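You operate a simulated robot arm through the tools that you are given. There is no shell and no other tool. Be economical: measure what you need, move in short steps, check, and stop when the job is done.

You run a simulated robot arm. Do the job below in one go: nothing can be reset, and whatever is moved stays where it is left.

## Task
On the steel table, make the green tile and the block change places.
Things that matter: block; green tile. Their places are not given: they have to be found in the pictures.

Only the result counts: the job must be done as asked and must still hold three seconds after the hand-in. Knocking over, shifting, dropping, spilling or breaking anything else fails it.

## Robot
A 7-joint arm with a two-finger parallel gripper, fixed in place. Base frame: the origin is at the foot of the arm, x ahead of it, y to its left, z up; the work surface is at about z = 800. Readings come in mm, rad, newtons and seconds.
With the tool pointing down near the work surface it reaches from about 240 to 680 mm from the base axis. Its first joint turns from -1.152 to 1.152 rad. Payload 2.4 kg.
Tool frame: the origin (TCP) lies between the finger pads and is the grasp point; the fingertips stand 30 mm ahead of it; z points along the fingers, y is the line along which they close. The gripper opens to 94 mm. The fingers are 28 mm wide and 10 mm thick; the gripper's body (50 by 96 mm) begins 55 mm behind the TCP.
Orientation is told as [roll, pitch, yaw] about the base's x, y, z axes, in that order, counted from this pose: with the fingers straight down and closing along the base's y, the tool's x points along the base's -x, its y along +y and its z along -z.

## Interface
- The arm moves only by the tool nudge_tool. Its argument "moves" is a list of rows, each a list of 3 entries, a list of its own where there are three numbers: the closure, from 0 (fully open) to 1 (shut), then the shift along the base's x, y, z in units of 50 mm (1.0 is 50 mm), then the turn about the base's z in units of 6 degrees (1.0 is 6 degrees). In form: [[jaw, [x, y, z], twist], ...]. A call has 1 to 10 rows; each row shifts and turns the commanded pose from where the row before left it. A call with a number of a shift or a turn outside -1 to 1 is refused whole. Each row takes 0.2 s and may step no farther than 50 mm and 0.15 rad from the row before; otherwise, or with a gripper value out of range, the whole call is refused. Where a pose cannot be reached the arm comes as near as it can. A force on the tool above 40 N (or 10 N above the force at the start of the call, whichever is more), or a blocked arm, ends the call early, and 0.2 s more pass. Each finger travels about 153 mm/s and halts on what it meets, pressing with about 23 N; the grip force reading is that of the motor and also rises with nothing between the fingers. The clock runs only during rows and for 0.2 s after the last one: add rows that do not move to give the fingers time. The reply holds the time, the measured pose of the TCP, the force on the tool along the base axes, the opening and the grip force, in the units named above and with some noise.
- Cameras (640 x 400 px; columns grow to the right, rows downward): "scene" is fixed at [45.3, 485, 1442.3]; the picture's right is [-0.65, -0.76, 0.00], its down [-0.45, 0.39, -0.81] and it looks along [0.61, -0.53, -0.59] (base axes); focal length 329 px, centre (320, 200). "wrist" rides on the gripper at [-37, 0, -58] in the tool frame; the picture's right is [0.00, -1.00, 0.00], its down [0.97, 0.00, -0.24] and it looks along [0.24, 0.00, 0.97] (tool axes); focal length 218 px, centre (320, 200).
- capture(camera): a new picture of that camera. No time passes.
- point_at(camera, pixels): for up to 12 pixels [column, row] of the newest picture of that camera ("zoom" is the newest enlarged one), the place [x, y, z] in the base frame of the surface seen there, good to about 3 mm. No time passes.
- close_up(camera, box): a new picture of the part [left, top, right, bottom] of that camera's present view, enlarged. No time passes.
- finish_job(): hands the job in; it is judged then, once.

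Keep the steps short. Do not move on a guess: measure, check each grasp and each placing, and mend mistakes. In all there are 80 turns and 46 pictures (those below and enlarged ones count). Leave the gripper open and the arm clear of the work at the hand-in unless told otherwise, and finish with a single line.

The tools are called after "Emit:" as name(argument=value, ...) on one line, values as JSON. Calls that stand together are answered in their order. nudge_tool: Moves the arm, as the interface text tells. Its arguments: {"type":"object","properties":{"moves":{"type":"array"}},"required":["moves"]} The other tools are called the same way: capture (camera) takes a picture; point_at (camera, pixels) gives the place of the surface under pixels of a picture; close_up (camera, box) takes an enlarged picture of a part of a camera's view; finish_job () hands the job in.

At the start:

```text
time_s: 0.0
eef_pos: [416.5, -207.2, 1127.4]
tool_rot: [0.001, 0.001, 0.0]
contact_force: [-1.4, 0.5, -0.2]
width: 94.0
finger_force: 0.1
```

scene: 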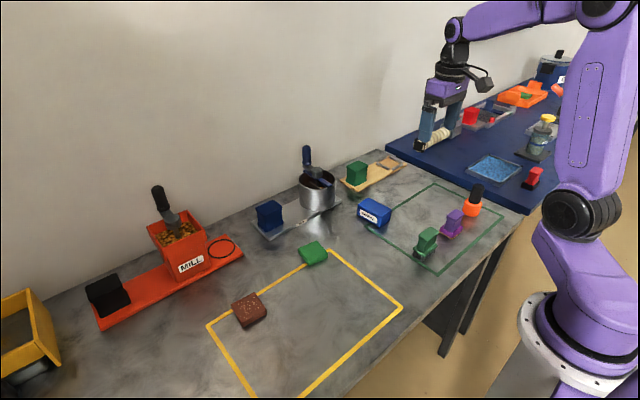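
wrist: 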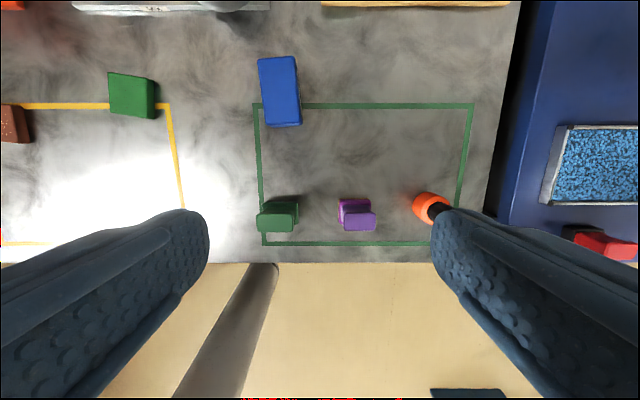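

I see a green flat piece near (313,253), a brown speckled piece near (249,309), and a labelled blue box near (374,212). I'll enlarge these areas to identify the block and the tile.

Emit:
close_up(camera="scene", box=[200, 220, 360, 340])

Emit:
close_up(camera="scene", box=[240, 140, 500, 290])

```text
3.33 times, centred on (280, 280) of scene
```

zoom: 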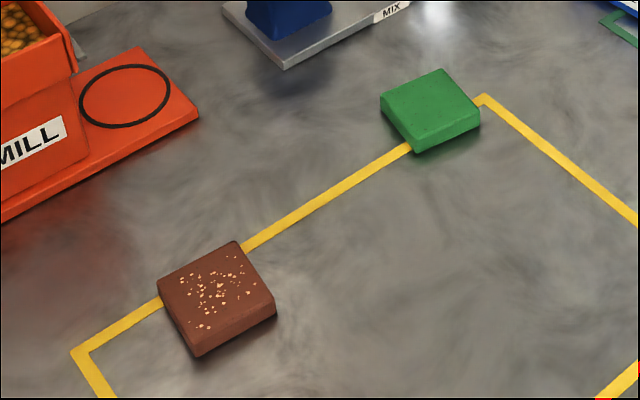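

```text
2.46 times, centred on (370, 215) of scene
```

zoom: 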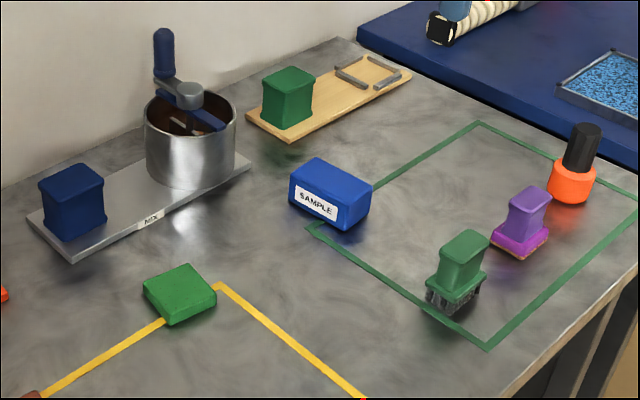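

The green and brown pieces have the same flat shape, so both are tiles, which is why the task says "green". The only loose block is the blue SAMPLE block. Next I'll enlarge both and measure their corners.

Emit:
close_up(camera="scene", box=[290, 180, 410, 280])

Emit:
close_up(camera="wrist", box=[90, 40, 330, 190])

```text
4.00 times, centred on (350, 230) of scene
```

zoom: 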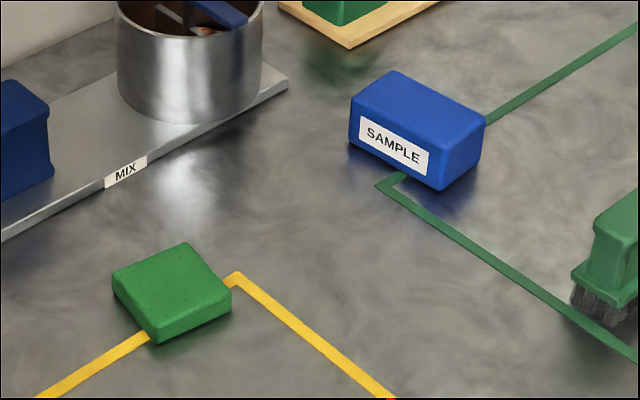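

```text
2.67 times, centred on (210, 115) of wrist
```

zoom: 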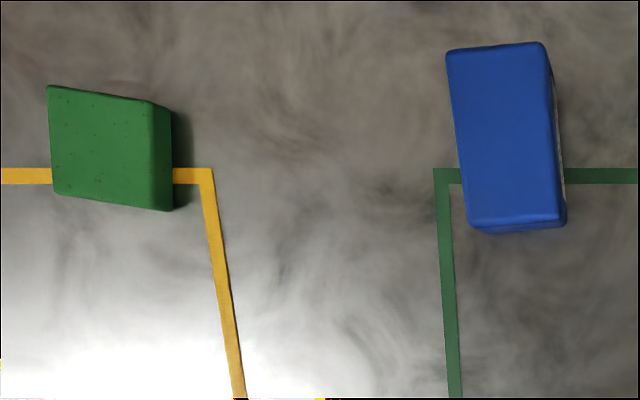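

In this wrist zoom, the tile's top corners are near (49,88), (152,102), (155,208) and (55,192). The block's top corners are near (449,52), (541,44), (560,218) and (470,222). I'll measure just inside these corners, plus the table and the tile and block centres.

Emit:
point_at(camera="zoom", pixels=[[51, 91], [149, 105], [152, 204], [57, 189], [102, 147], [451, 55], [539, 47], [557, 214], [473, 219], [505, 135], [320, 200], [212, 176]])

Emit:
capture(camera="wrist")

```text
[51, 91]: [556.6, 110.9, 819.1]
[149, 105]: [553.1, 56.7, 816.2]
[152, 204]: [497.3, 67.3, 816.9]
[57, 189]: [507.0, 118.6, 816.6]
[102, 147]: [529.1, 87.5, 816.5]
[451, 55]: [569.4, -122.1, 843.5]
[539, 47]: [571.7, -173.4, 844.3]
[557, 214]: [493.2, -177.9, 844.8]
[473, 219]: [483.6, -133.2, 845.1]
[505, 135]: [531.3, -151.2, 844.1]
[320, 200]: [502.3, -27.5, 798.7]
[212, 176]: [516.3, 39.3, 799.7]
```

```text
39 pictures are left
```

wrist: 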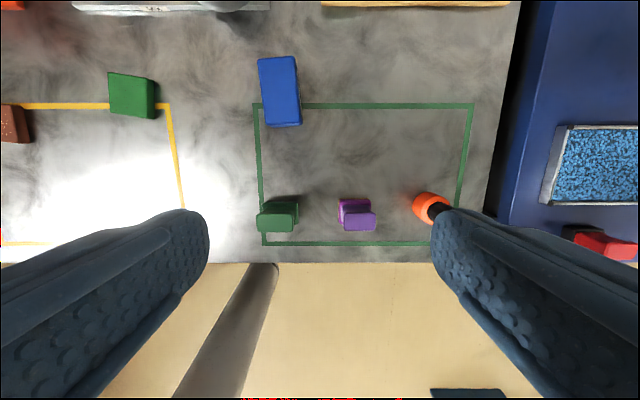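

The tile's centre is about (528.5, 88.4), with its top at z = 817, roughly 53 mm square and turned about -9°. The block's centre is about (529.5, -151.7), with its top at z = 844, roughly 87 x 50 mm and turned about +6°. The bare table around (460, -30) can serve as a temporary spot. I'll move above the tile with the gripper open, coming down to z ≈ 987.

Emit:
nudge_tool(moves=[[0, [0.32, 0.844, -0.4], -0.2], [0, [0.32, 0.844, -0.4], -0.2], [0, [0.32, 0.844, -0.4], -0.2], [0, [0.32, 0.844, -0.4], -0.2], [0, [0.32, 0.844, -0.4], -0.2], [0, [0.32, 0.844, -0.4], -0.2], [0, [0.32, 0.844, -0.4], -0.2], [0, [0, 0, 0], 0]])

Emit:
capture(camera="wrist")

```text
time_s: 1.8
eef_pos: [530.4, 84.6, 986.6]
tool_rot: [0.0, 0.0, -0.146]
contact_force: [0.2, -0.1, 0.1]
width: 94.1
finger_force: 0.0
```

```text
38 pictures are left
```

wrist: 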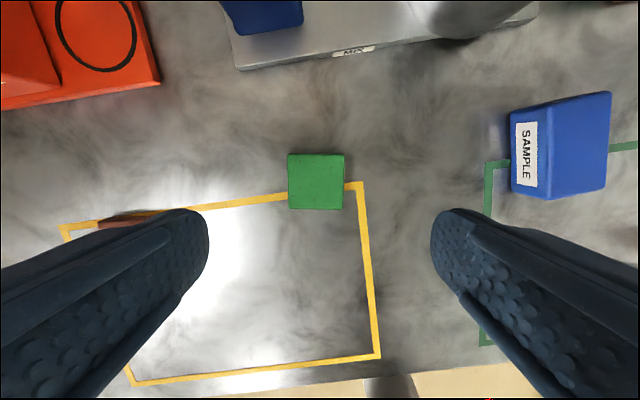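

The tile now looks square in the view, with corners (288,154), (344,155), (343,209) and (289,208), so the yaw is good. I'll measure it more exactly from here.

Emit:
point_at(camera="wrist", pixels=[[291, 157], [341, 157], [340, 206], [291, 206], [316, 181], [363, 183], [543, 108], [608, 94], [603, 186], [543, 196]])

```text
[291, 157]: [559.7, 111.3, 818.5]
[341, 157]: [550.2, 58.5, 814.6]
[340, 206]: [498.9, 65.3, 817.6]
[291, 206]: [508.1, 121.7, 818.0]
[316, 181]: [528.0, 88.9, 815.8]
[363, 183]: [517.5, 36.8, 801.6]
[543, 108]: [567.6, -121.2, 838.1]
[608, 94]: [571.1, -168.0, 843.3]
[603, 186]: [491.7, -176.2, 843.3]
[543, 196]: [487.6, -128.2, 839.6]
```

The tile's centre is about (529, 89), which agrees with the first reading. I'll descend to z ≈ 880 and check the pose.

Emit:
nudge_tool(moves=[[0, [0, 0, -0.8], 0], [0, [0, 0, -0.8], 0], [0, [0, 0, -0.5], 0], [0, [0, 0, 0], 0]])

Emit:
capture(camera="wrist")

```text
time_s: 2.8
eef_pos: [528.6, 85.9, 881.7]
tool_rot: [0.0, 0.0, -0.146]
contact_force: [-0.6, 1.1, 0.7]
width: 94.2
finger_force: 0.2
```

```text
37 pictures are left
```

wrist: 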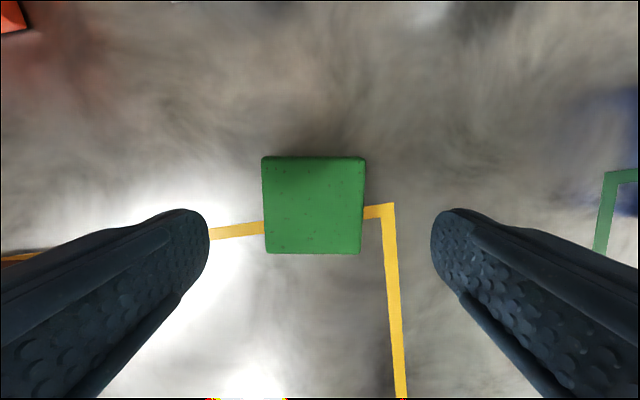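

The tile is about 7 px left of centre, around 3.5 mm in +y. I'll correct y by 3 mm, descend to z ≈ 834 with the tips at about 804, and then close.

Emit:
nudge_tool(moves=[[0, [0, 0.06, -0.5], 0], [0, [0, 0, -0.46], 0], [0, [0, 0, 0], 0]])

Emit:
nudge_tool(moves=[[0.5, [0, 0, 0], 0], [1, [0, 0, 0], 0], [1, [0, 0, 0], 0]])

```text
time_s: 3.6
eef_pos: [527.7, 90.2, 835.3]
tool_rot: [0.0, -0.001, -0.147]
contact_force: [0.0, 0.2, 0.3]
width: 94.0
finger_force: 0.0
```

```text
time_s: 4.4
eef_pos: [528.9, 90.2, 834.2]
tool_rot: [-0.002, 0.001, -0.147]
contact_force: [0.2, -0.3, -1.2]
width: 59.2
finger_force: 23.3
```

The fingers stopped on the tile at 59 mm with 23 N, so it's gripped. I'll lift 50 mm and carry it toward the temporary spot at about (459, -30).

Emit:
nudge_tool(moves=[[1, [0, 0, 0.5], 0], [1, [0, 0, 0.5], 0], [1, [-0.35, -0.6, 0], 0], [1, [-0.35, -0.6, 0], 0], [1, [-0.35, -0.6, 0], 0], [1, [-0.35, -0.6, 0], 0], [1, [0, 0, 0], 0]])

Emit:
capture(camera="scene")

Emit:
capture(camera="wrist")

```text
time_s: 6.0
eef_pos: [459.1, -29.8, 884.2]
tool_rot: [0.0, 0.001, -0.146]
contact_force: [-0.6, -0.8, -2.0]
width: 59.5
finger_force: 22.5
```

```text
36 pictures are left
```

scene: 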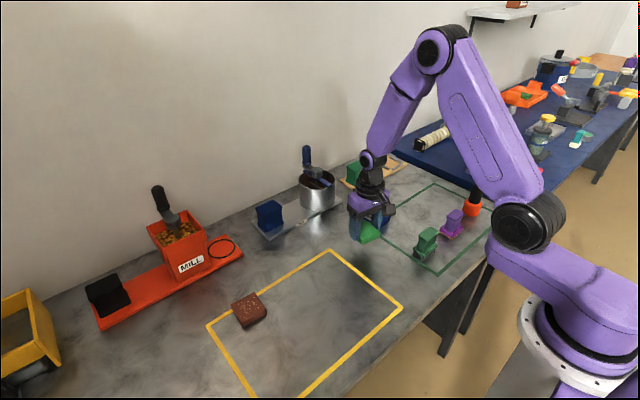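

```text
35 pictures are left
```

wrist: 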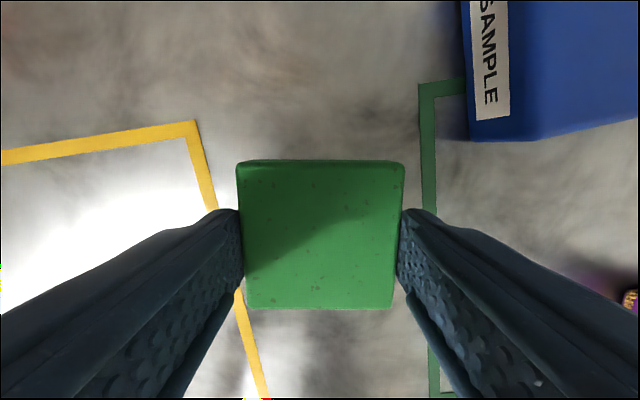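

The tile hangs level between the pads and the table below is clear. I'll lower it 49 mm, read the force, then open.

Emit:
nudge_tool(moves=[[1, [0, 0, -0.5], 0], [1, [0, 0, -0.3], 0], [1, [0, 0, -0.18], 0], [1, [0, 0, 0], 0]])

Emit:
nudge_tool(moves=[[0, [0, 0, 0], 0], [0, [0, 0, 0], 0], [0, [0, 0, 0.5], 0], [0, [0, 0, 0.9], 0], [0, [0, 0, 0.9], 0], [0, [0, 0, 0], 0]])

Emit:
capture(camera="wrist")

```text
time_s: 7.0
eef_pos: [459.0, -28.4, 835.0]
tool_rot: [-0.001, 0.0, -0.144]
contact_force: [-2.9, 1.2, 9.8]
width: 59.6
finger_force: 22.8
```

```text
time_s: 8.4
eef_pos: [457.8, -30.9, 949.9]
tool_rot: [0.001, -0.001, -0.147]
contact_force: [0.9, 0.2, -0.2]
width: 94.0
finger_force: 0.1
```

```text
34 pictures are left
```

wrist: 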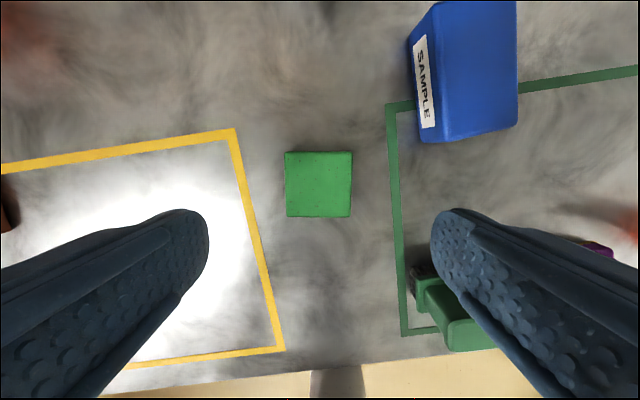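

The tile is resting flat at the temporary spot. Next I'll move above the block at about (529.5, -151) and turn the gripper to about +6° yaw.

Emit:
nudge_tool(moves=[[0, [0.355, -0.603, 0], 0.6], [0, [0.355, -0.603, 0], 0.6], [0, [0.355, -0.603, 0], 0.6], [0, [0.355, -0.603, 0], 0.6], [0, [0, 0, 0], 0]])

Emit:
capture(camera="wrist")

```text
time_s: 9.6
eef_pos: [530.5, -152.9, 950.2]
tool_rot: [-0.001, 0.001, 0.107]
contact_force: [0.1, -0.4, -0.2]
width: 94.2
finger_force: 0.0
```

```text
33 pictures are left
```

wrist: 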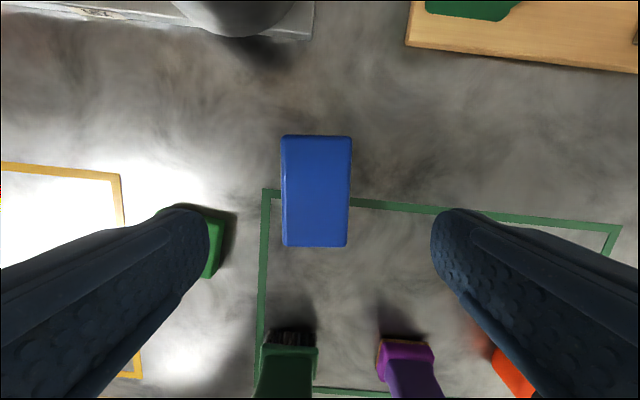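

The block is aligned with the gripper, with its top from (282,136) to (347,246). I'll measure it from here, and also the marks needed for a final check.

Emit:
point_at(camera="wrist", pixels=[[289, 140], [348, 140], [344, 242], [288, 242], [318, 190], [267, 193], [290, 340], [212, 248]])

```text
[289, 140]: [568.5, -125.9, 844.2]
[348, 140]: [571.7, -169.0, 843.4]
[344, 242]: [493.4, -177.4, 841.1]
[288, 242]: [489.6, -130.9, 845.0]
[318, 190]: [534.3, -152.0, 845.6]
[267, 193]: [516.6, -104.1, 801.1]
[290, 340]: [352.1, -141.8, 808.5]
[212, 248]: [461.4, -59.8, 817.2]
```

The block's centre is about (530.5, -150.5). I'll shift y by 2 mm, descend to z ≈ 838 and close.

Emit:
nudge_tool(moves=[[0, [0, 0.04, -0.8], 0], [0, [0, 0, -0.8], 0], [0, [0, 0, -0.64], 0], [0, [0, 0, 0], 0]])

Emit:
nudge_tool(moves=[[0.5, [0, 0, 0], 0], [1, [0, 0, 0], 0], [1, [0, 0, 0], 0]])

```text
time_s: 10.6
eef_pos: [531.6, -145.6, 837.6]
tool_rot: [0.001, 0.002, 0.104]
contact_force: [0.0, -0.5, 0.0]
width: 94.0
finger_force: 0.0
```

```text
time_s: 11.4
eef_pos: [531.4, -146.4, 840.1]
tool_rot: [0.0, 0.002, 0.106]
contact_force: [0.8, -0.8, 0.1]
width: 58.2
finger_force: 22.8
```

The block is gripped at 58 mm with 23 N. I'll lift 60 mm and carry it about 239 mm in +y to just above the tile's old place.

Emit:
nudge_tool(moves=[[1, [0, 0, 0.6], 0], [1, [0, 0, 0.6], 0], [1, [0, 0.797, 0], 0], [1, [0, 0.797, 0], 0], [1, [0, 0.797, 0], 0], [1, [0, 0.797, 0], 0], [1, [0, 0.797, 0], 0], [1, [-0.02, 0.797, 0], 0], [1, [0, 0, 0], 0]])

Emit:
capture(camera="wrist")

Emit:
capture(camera="scene")

```text
time_s: 13.4
eef_pos: [526.8, 90.1, 901.0]
tool_rot: [0.0, 0.0, 0.105]
contact_force: [-0.3, 0.4, -2.2]
width: 57.9
finger_force: 22.8
```

```text
32 pictures are left
```

wrist: 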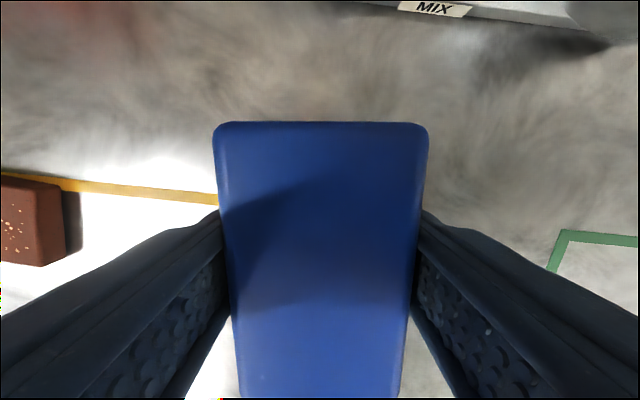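

```text
31 pictures are left
```

scene: 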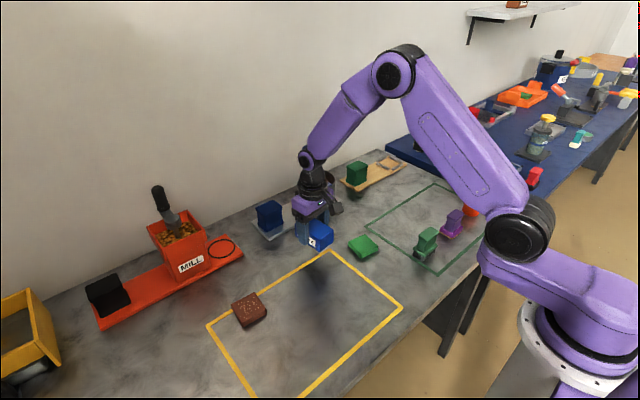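

The block is held firmly, and the landing area is clear of the MIX plate and the brown tile. I'll lower it 59 mm.

Emit:
nudge_tool(moves=[[1, [0, 0, -0.6], 0], [1, [0, 0, -0.4], 0], [1, [0, 0, -0.18], 0], [1, [0, 0, 0], 0]])

```text
time_s: 14.4
eef_pos: [529.4, 90.8, 839.7]
tool_rot: [0.0, 0.0, 0.104]
contact_force: [0.9, -0.3, -1.4]
width: 58.0
finger_force: 23.0
```

The force barely changed, so the bottom is about 1 mm above the table. I'll lower 1 mm more, open, and rise.

Emit:
nudge_tool(moves=[[1, [0, 0, -0.02], 0], [1, [0, 0, 0], 0], [0, [0, 0, 0], 0], [0, [0, 0, 0], 0], [0, [0, 0, 0.6], 0], [0, [0, 0, 0.8], 0], [0, [0, 0, 0.8], 0], [0, [0, 0, 0], 0]])

Emit:
capture(camera="wrist")

```text
time_s: 16.2
eef_pos: [529.5, 91.1, 947.8]
tool_rot: [0.001, 0.0, 0.104]
contact_force: [-0.1, -0.1, -0.7]
width: 93.9
finger_force: 0.0
```

```text
30 pictures are left
```

wrist: 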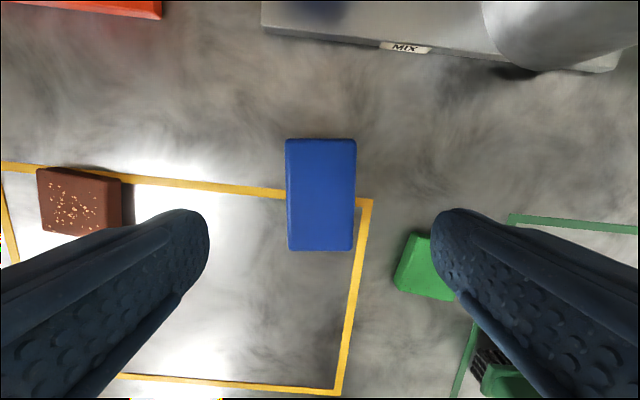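

The block stands upright at the tile's old place. I'll measure its top.

Emit:
point_at(camera="wrist", pixels=[[291, 143], [352, 143], [350, 246], [292, 246], [321, 194]])

```text
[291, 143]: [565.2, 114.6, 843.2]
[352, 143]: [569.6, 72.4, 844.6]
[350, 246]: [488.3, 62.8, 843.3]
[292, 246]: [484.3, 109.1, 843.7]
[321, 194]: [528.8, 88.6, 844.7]
```

The block's centre is about (527.5, 89.5) against the target (529, 89), which is good. I'll go back above the tile at (459, -29) with the yaw back to -8.4°.

Emit:
nudge_tool(moves=[[0, [-0.35, -0.603, 0], -0.6], [0, [-0.35, -0.603, 0], -0.6], [0, [-0.35, -0.603, 0], -0.6], [0, [-0.35, -0.603, 0], -0.6], [0, [0, 0, 0], 0]])

Emit:
capture(camera="wrist")

```text
time_s: 17.4
eef_pos: [459.8, -29.1, 949.7]
tool_rot: [-0.001, 0.001, -0.146]
contact_force: [-0.6, -0.5, 0.7]
width: 94.0
finger_force: 0.1
```

```text
29 pictures are left
```

wrist: 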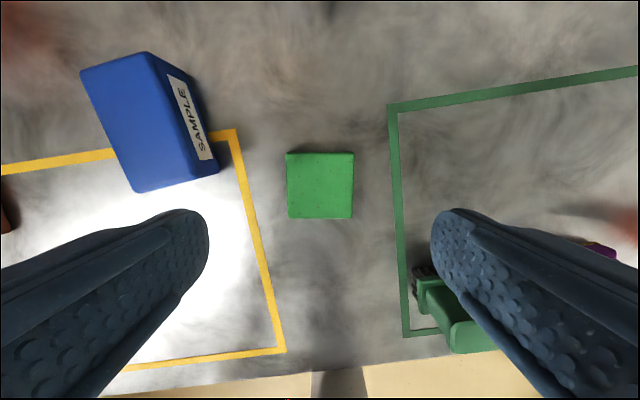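

The tile is centred, spanning columns 287–354. I'll descend to z ≈ 834 and grip.

Emit:
point_at(camera="wrist", pixels=[[290, 156], [350, 157], [349, 214], [291, 214], [320, 185]])

Emit:
nudge_tool(moves=[[0, [0, 0, -0.8], 0], [0, [0, 0, -0.8], 0], [0, [0, 0, -0.7], 0], [0, [0, 0, 0], 0], [0.5, [0, 0, 0], 0], [1, [0, 0, 0], 0], [1, [0, 0, 0], 0]])

```text
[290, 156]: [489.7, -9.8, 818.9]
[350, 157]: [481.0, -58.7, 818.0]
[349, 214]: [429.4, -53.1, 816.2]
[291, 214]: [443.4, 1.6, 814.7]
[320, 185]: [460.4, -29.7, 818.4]
```

```text
time_s: 19.0
eef_pos: [459.9, -28.4, 833.8]
tool_rot: [-0.001, 0.0, -0.146]
contact_force: [0.0, 0.8, 0.8]
width: 59.5
finger_force: 22.5
```

The tile is gripped at 59.5 mm. Its centre was (460.5, -30) and the target is (530.5, -150), so I'll lift 50 mm and shift (+70, -120).

Emit:
nudge_tool(moves=[[1, [0, 0, 0.5], 0], [1, [0, 0, 0.5], 0], [1, [0.35, -0.6, 0], 0], [1, [0.35, -0.6, 0], 0], [1, [0.35, -0.6, 0], 0], [1, [0.35, -0.6, 0], 0], [1, [0, 0, 0], 0]])

Emit:
capture(camera="wrist")

```text
time_s: 20.6
eef_pos: [528.8, -151.1, 884.1]
tool_rot: [0.001, 0.0, -0.147]
contact_force: [0.5, -0.3, -1.3]
width: 59.2
finger_force: 23.1
```

```text
28 pictures are left
```

wrist: 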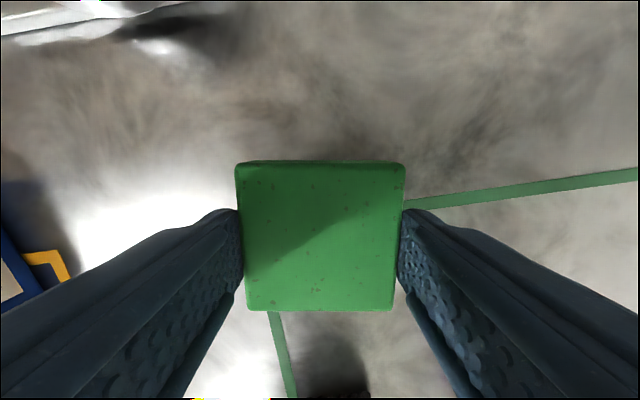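

The tile is over the block's old place and the table is clear. I'll lower it 49 mm and read the force.

Emit:
nudge_tool(moves=[[1, [0, 0, -0.5], 0], [1, [0, 0, -0.3], 0], [1, [0, 0, -0.18], 0], [1, [0, 0, 0], 0]])

```text
time_s: 21.6
eef_pos: [528.6, -150.7, 833.5]
tool_rot: [-0.001, 0.001, -0.146]
contact_force: [-0.7, 0.3, -0.7]
width: 59.4
finger_force: 23.2
```

The tile is at table height, within about a millimetre. I'll lower 1 mm more, open, rise, and look.

Emit:
nudge_tool(moves=[[1, [0, 0, -0.02], 0], [1, [0, 0, 0], 0], [0, [0, 0, 0], 0], [0, [0, 0, 0], 0], [0, [0, 0, 0.6], 0], [0, [0, 0, 0.8], 0], [0, [0, 0, 0.9], 0], [0, [0, 0, 0], 0]])

Emit:
capture(camera="wrist")

```text
time_s: 23.4
eef_pos: [529.0, -148.7, 948.7]
tool_rot: [0.0, 0.002, -0.145]
contact_force: [0.4, 0.4, 0.8]
width: 94.0
finger_force: 0.1
```

```text
27 pictures are left
```

wrist: 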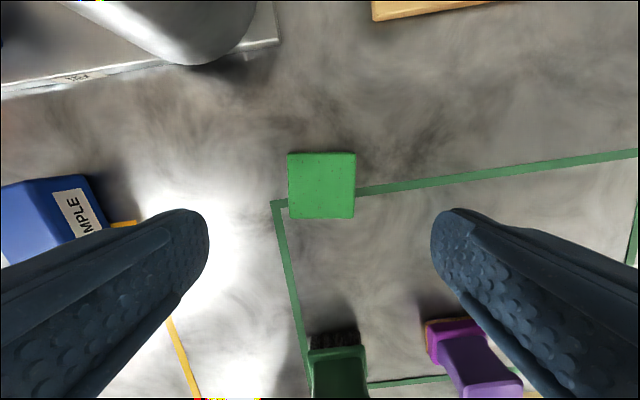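

The tile rests flat, centred near (322,185). I'll measure it, then raise the arm and back it away for a final look.

Emit:
point_at(camera="wrist", pixels=[[291, 156], [352, 157], [351, 214], [292, 214], [322, 185]])

Emit:
nudge_tool(moves=[[0, [0, 0, 0.9], 0], [0, [0, 0, 0.9], 0], [0, [-0.5, -0.3, 0.7], 0], [0, [-0.5, -0.3, 0.7], 0], [0, [-0.5, -0.3, 0.3], 0], [0, [0, 0, 0], 0]])

Emit:
capture(camera="scene")

```text
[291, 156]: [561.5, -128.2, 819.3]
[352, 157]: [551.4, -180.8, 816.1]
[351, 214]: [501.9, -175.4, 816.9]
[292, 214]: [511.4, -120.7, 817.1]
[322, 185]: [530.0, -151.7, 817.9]
```

```text
time_s: 24.8
eef_pos: [456.2, -193.1, 1122.3]
tool_rot: [-0.001, 0.0, -0.145]
contact_force: [0.0, -0.2, -0.9]
width: 93.9
finger_force: 0.0
```

```text
26 pictures are left
```

scene: 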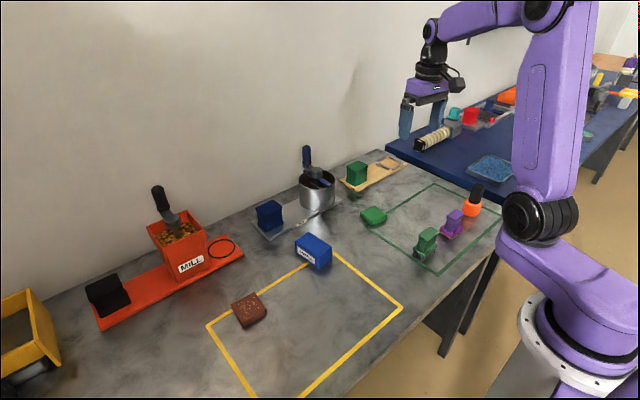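

The tile's centre is (531.5, -151) against the block's old (530.5, -150.5), and the block is at the tile's old place. Everything else looks unmoved, the gripper is open and the arm is clear, so I'm handing the job in.

Emit:
finish_job()

```text
The job is handed in.
```

The green tile and the blue SAMPLE block, which I took to be "the block", have changed places to within about 2 mm, nothing else was disturbed, and the job is handed in.
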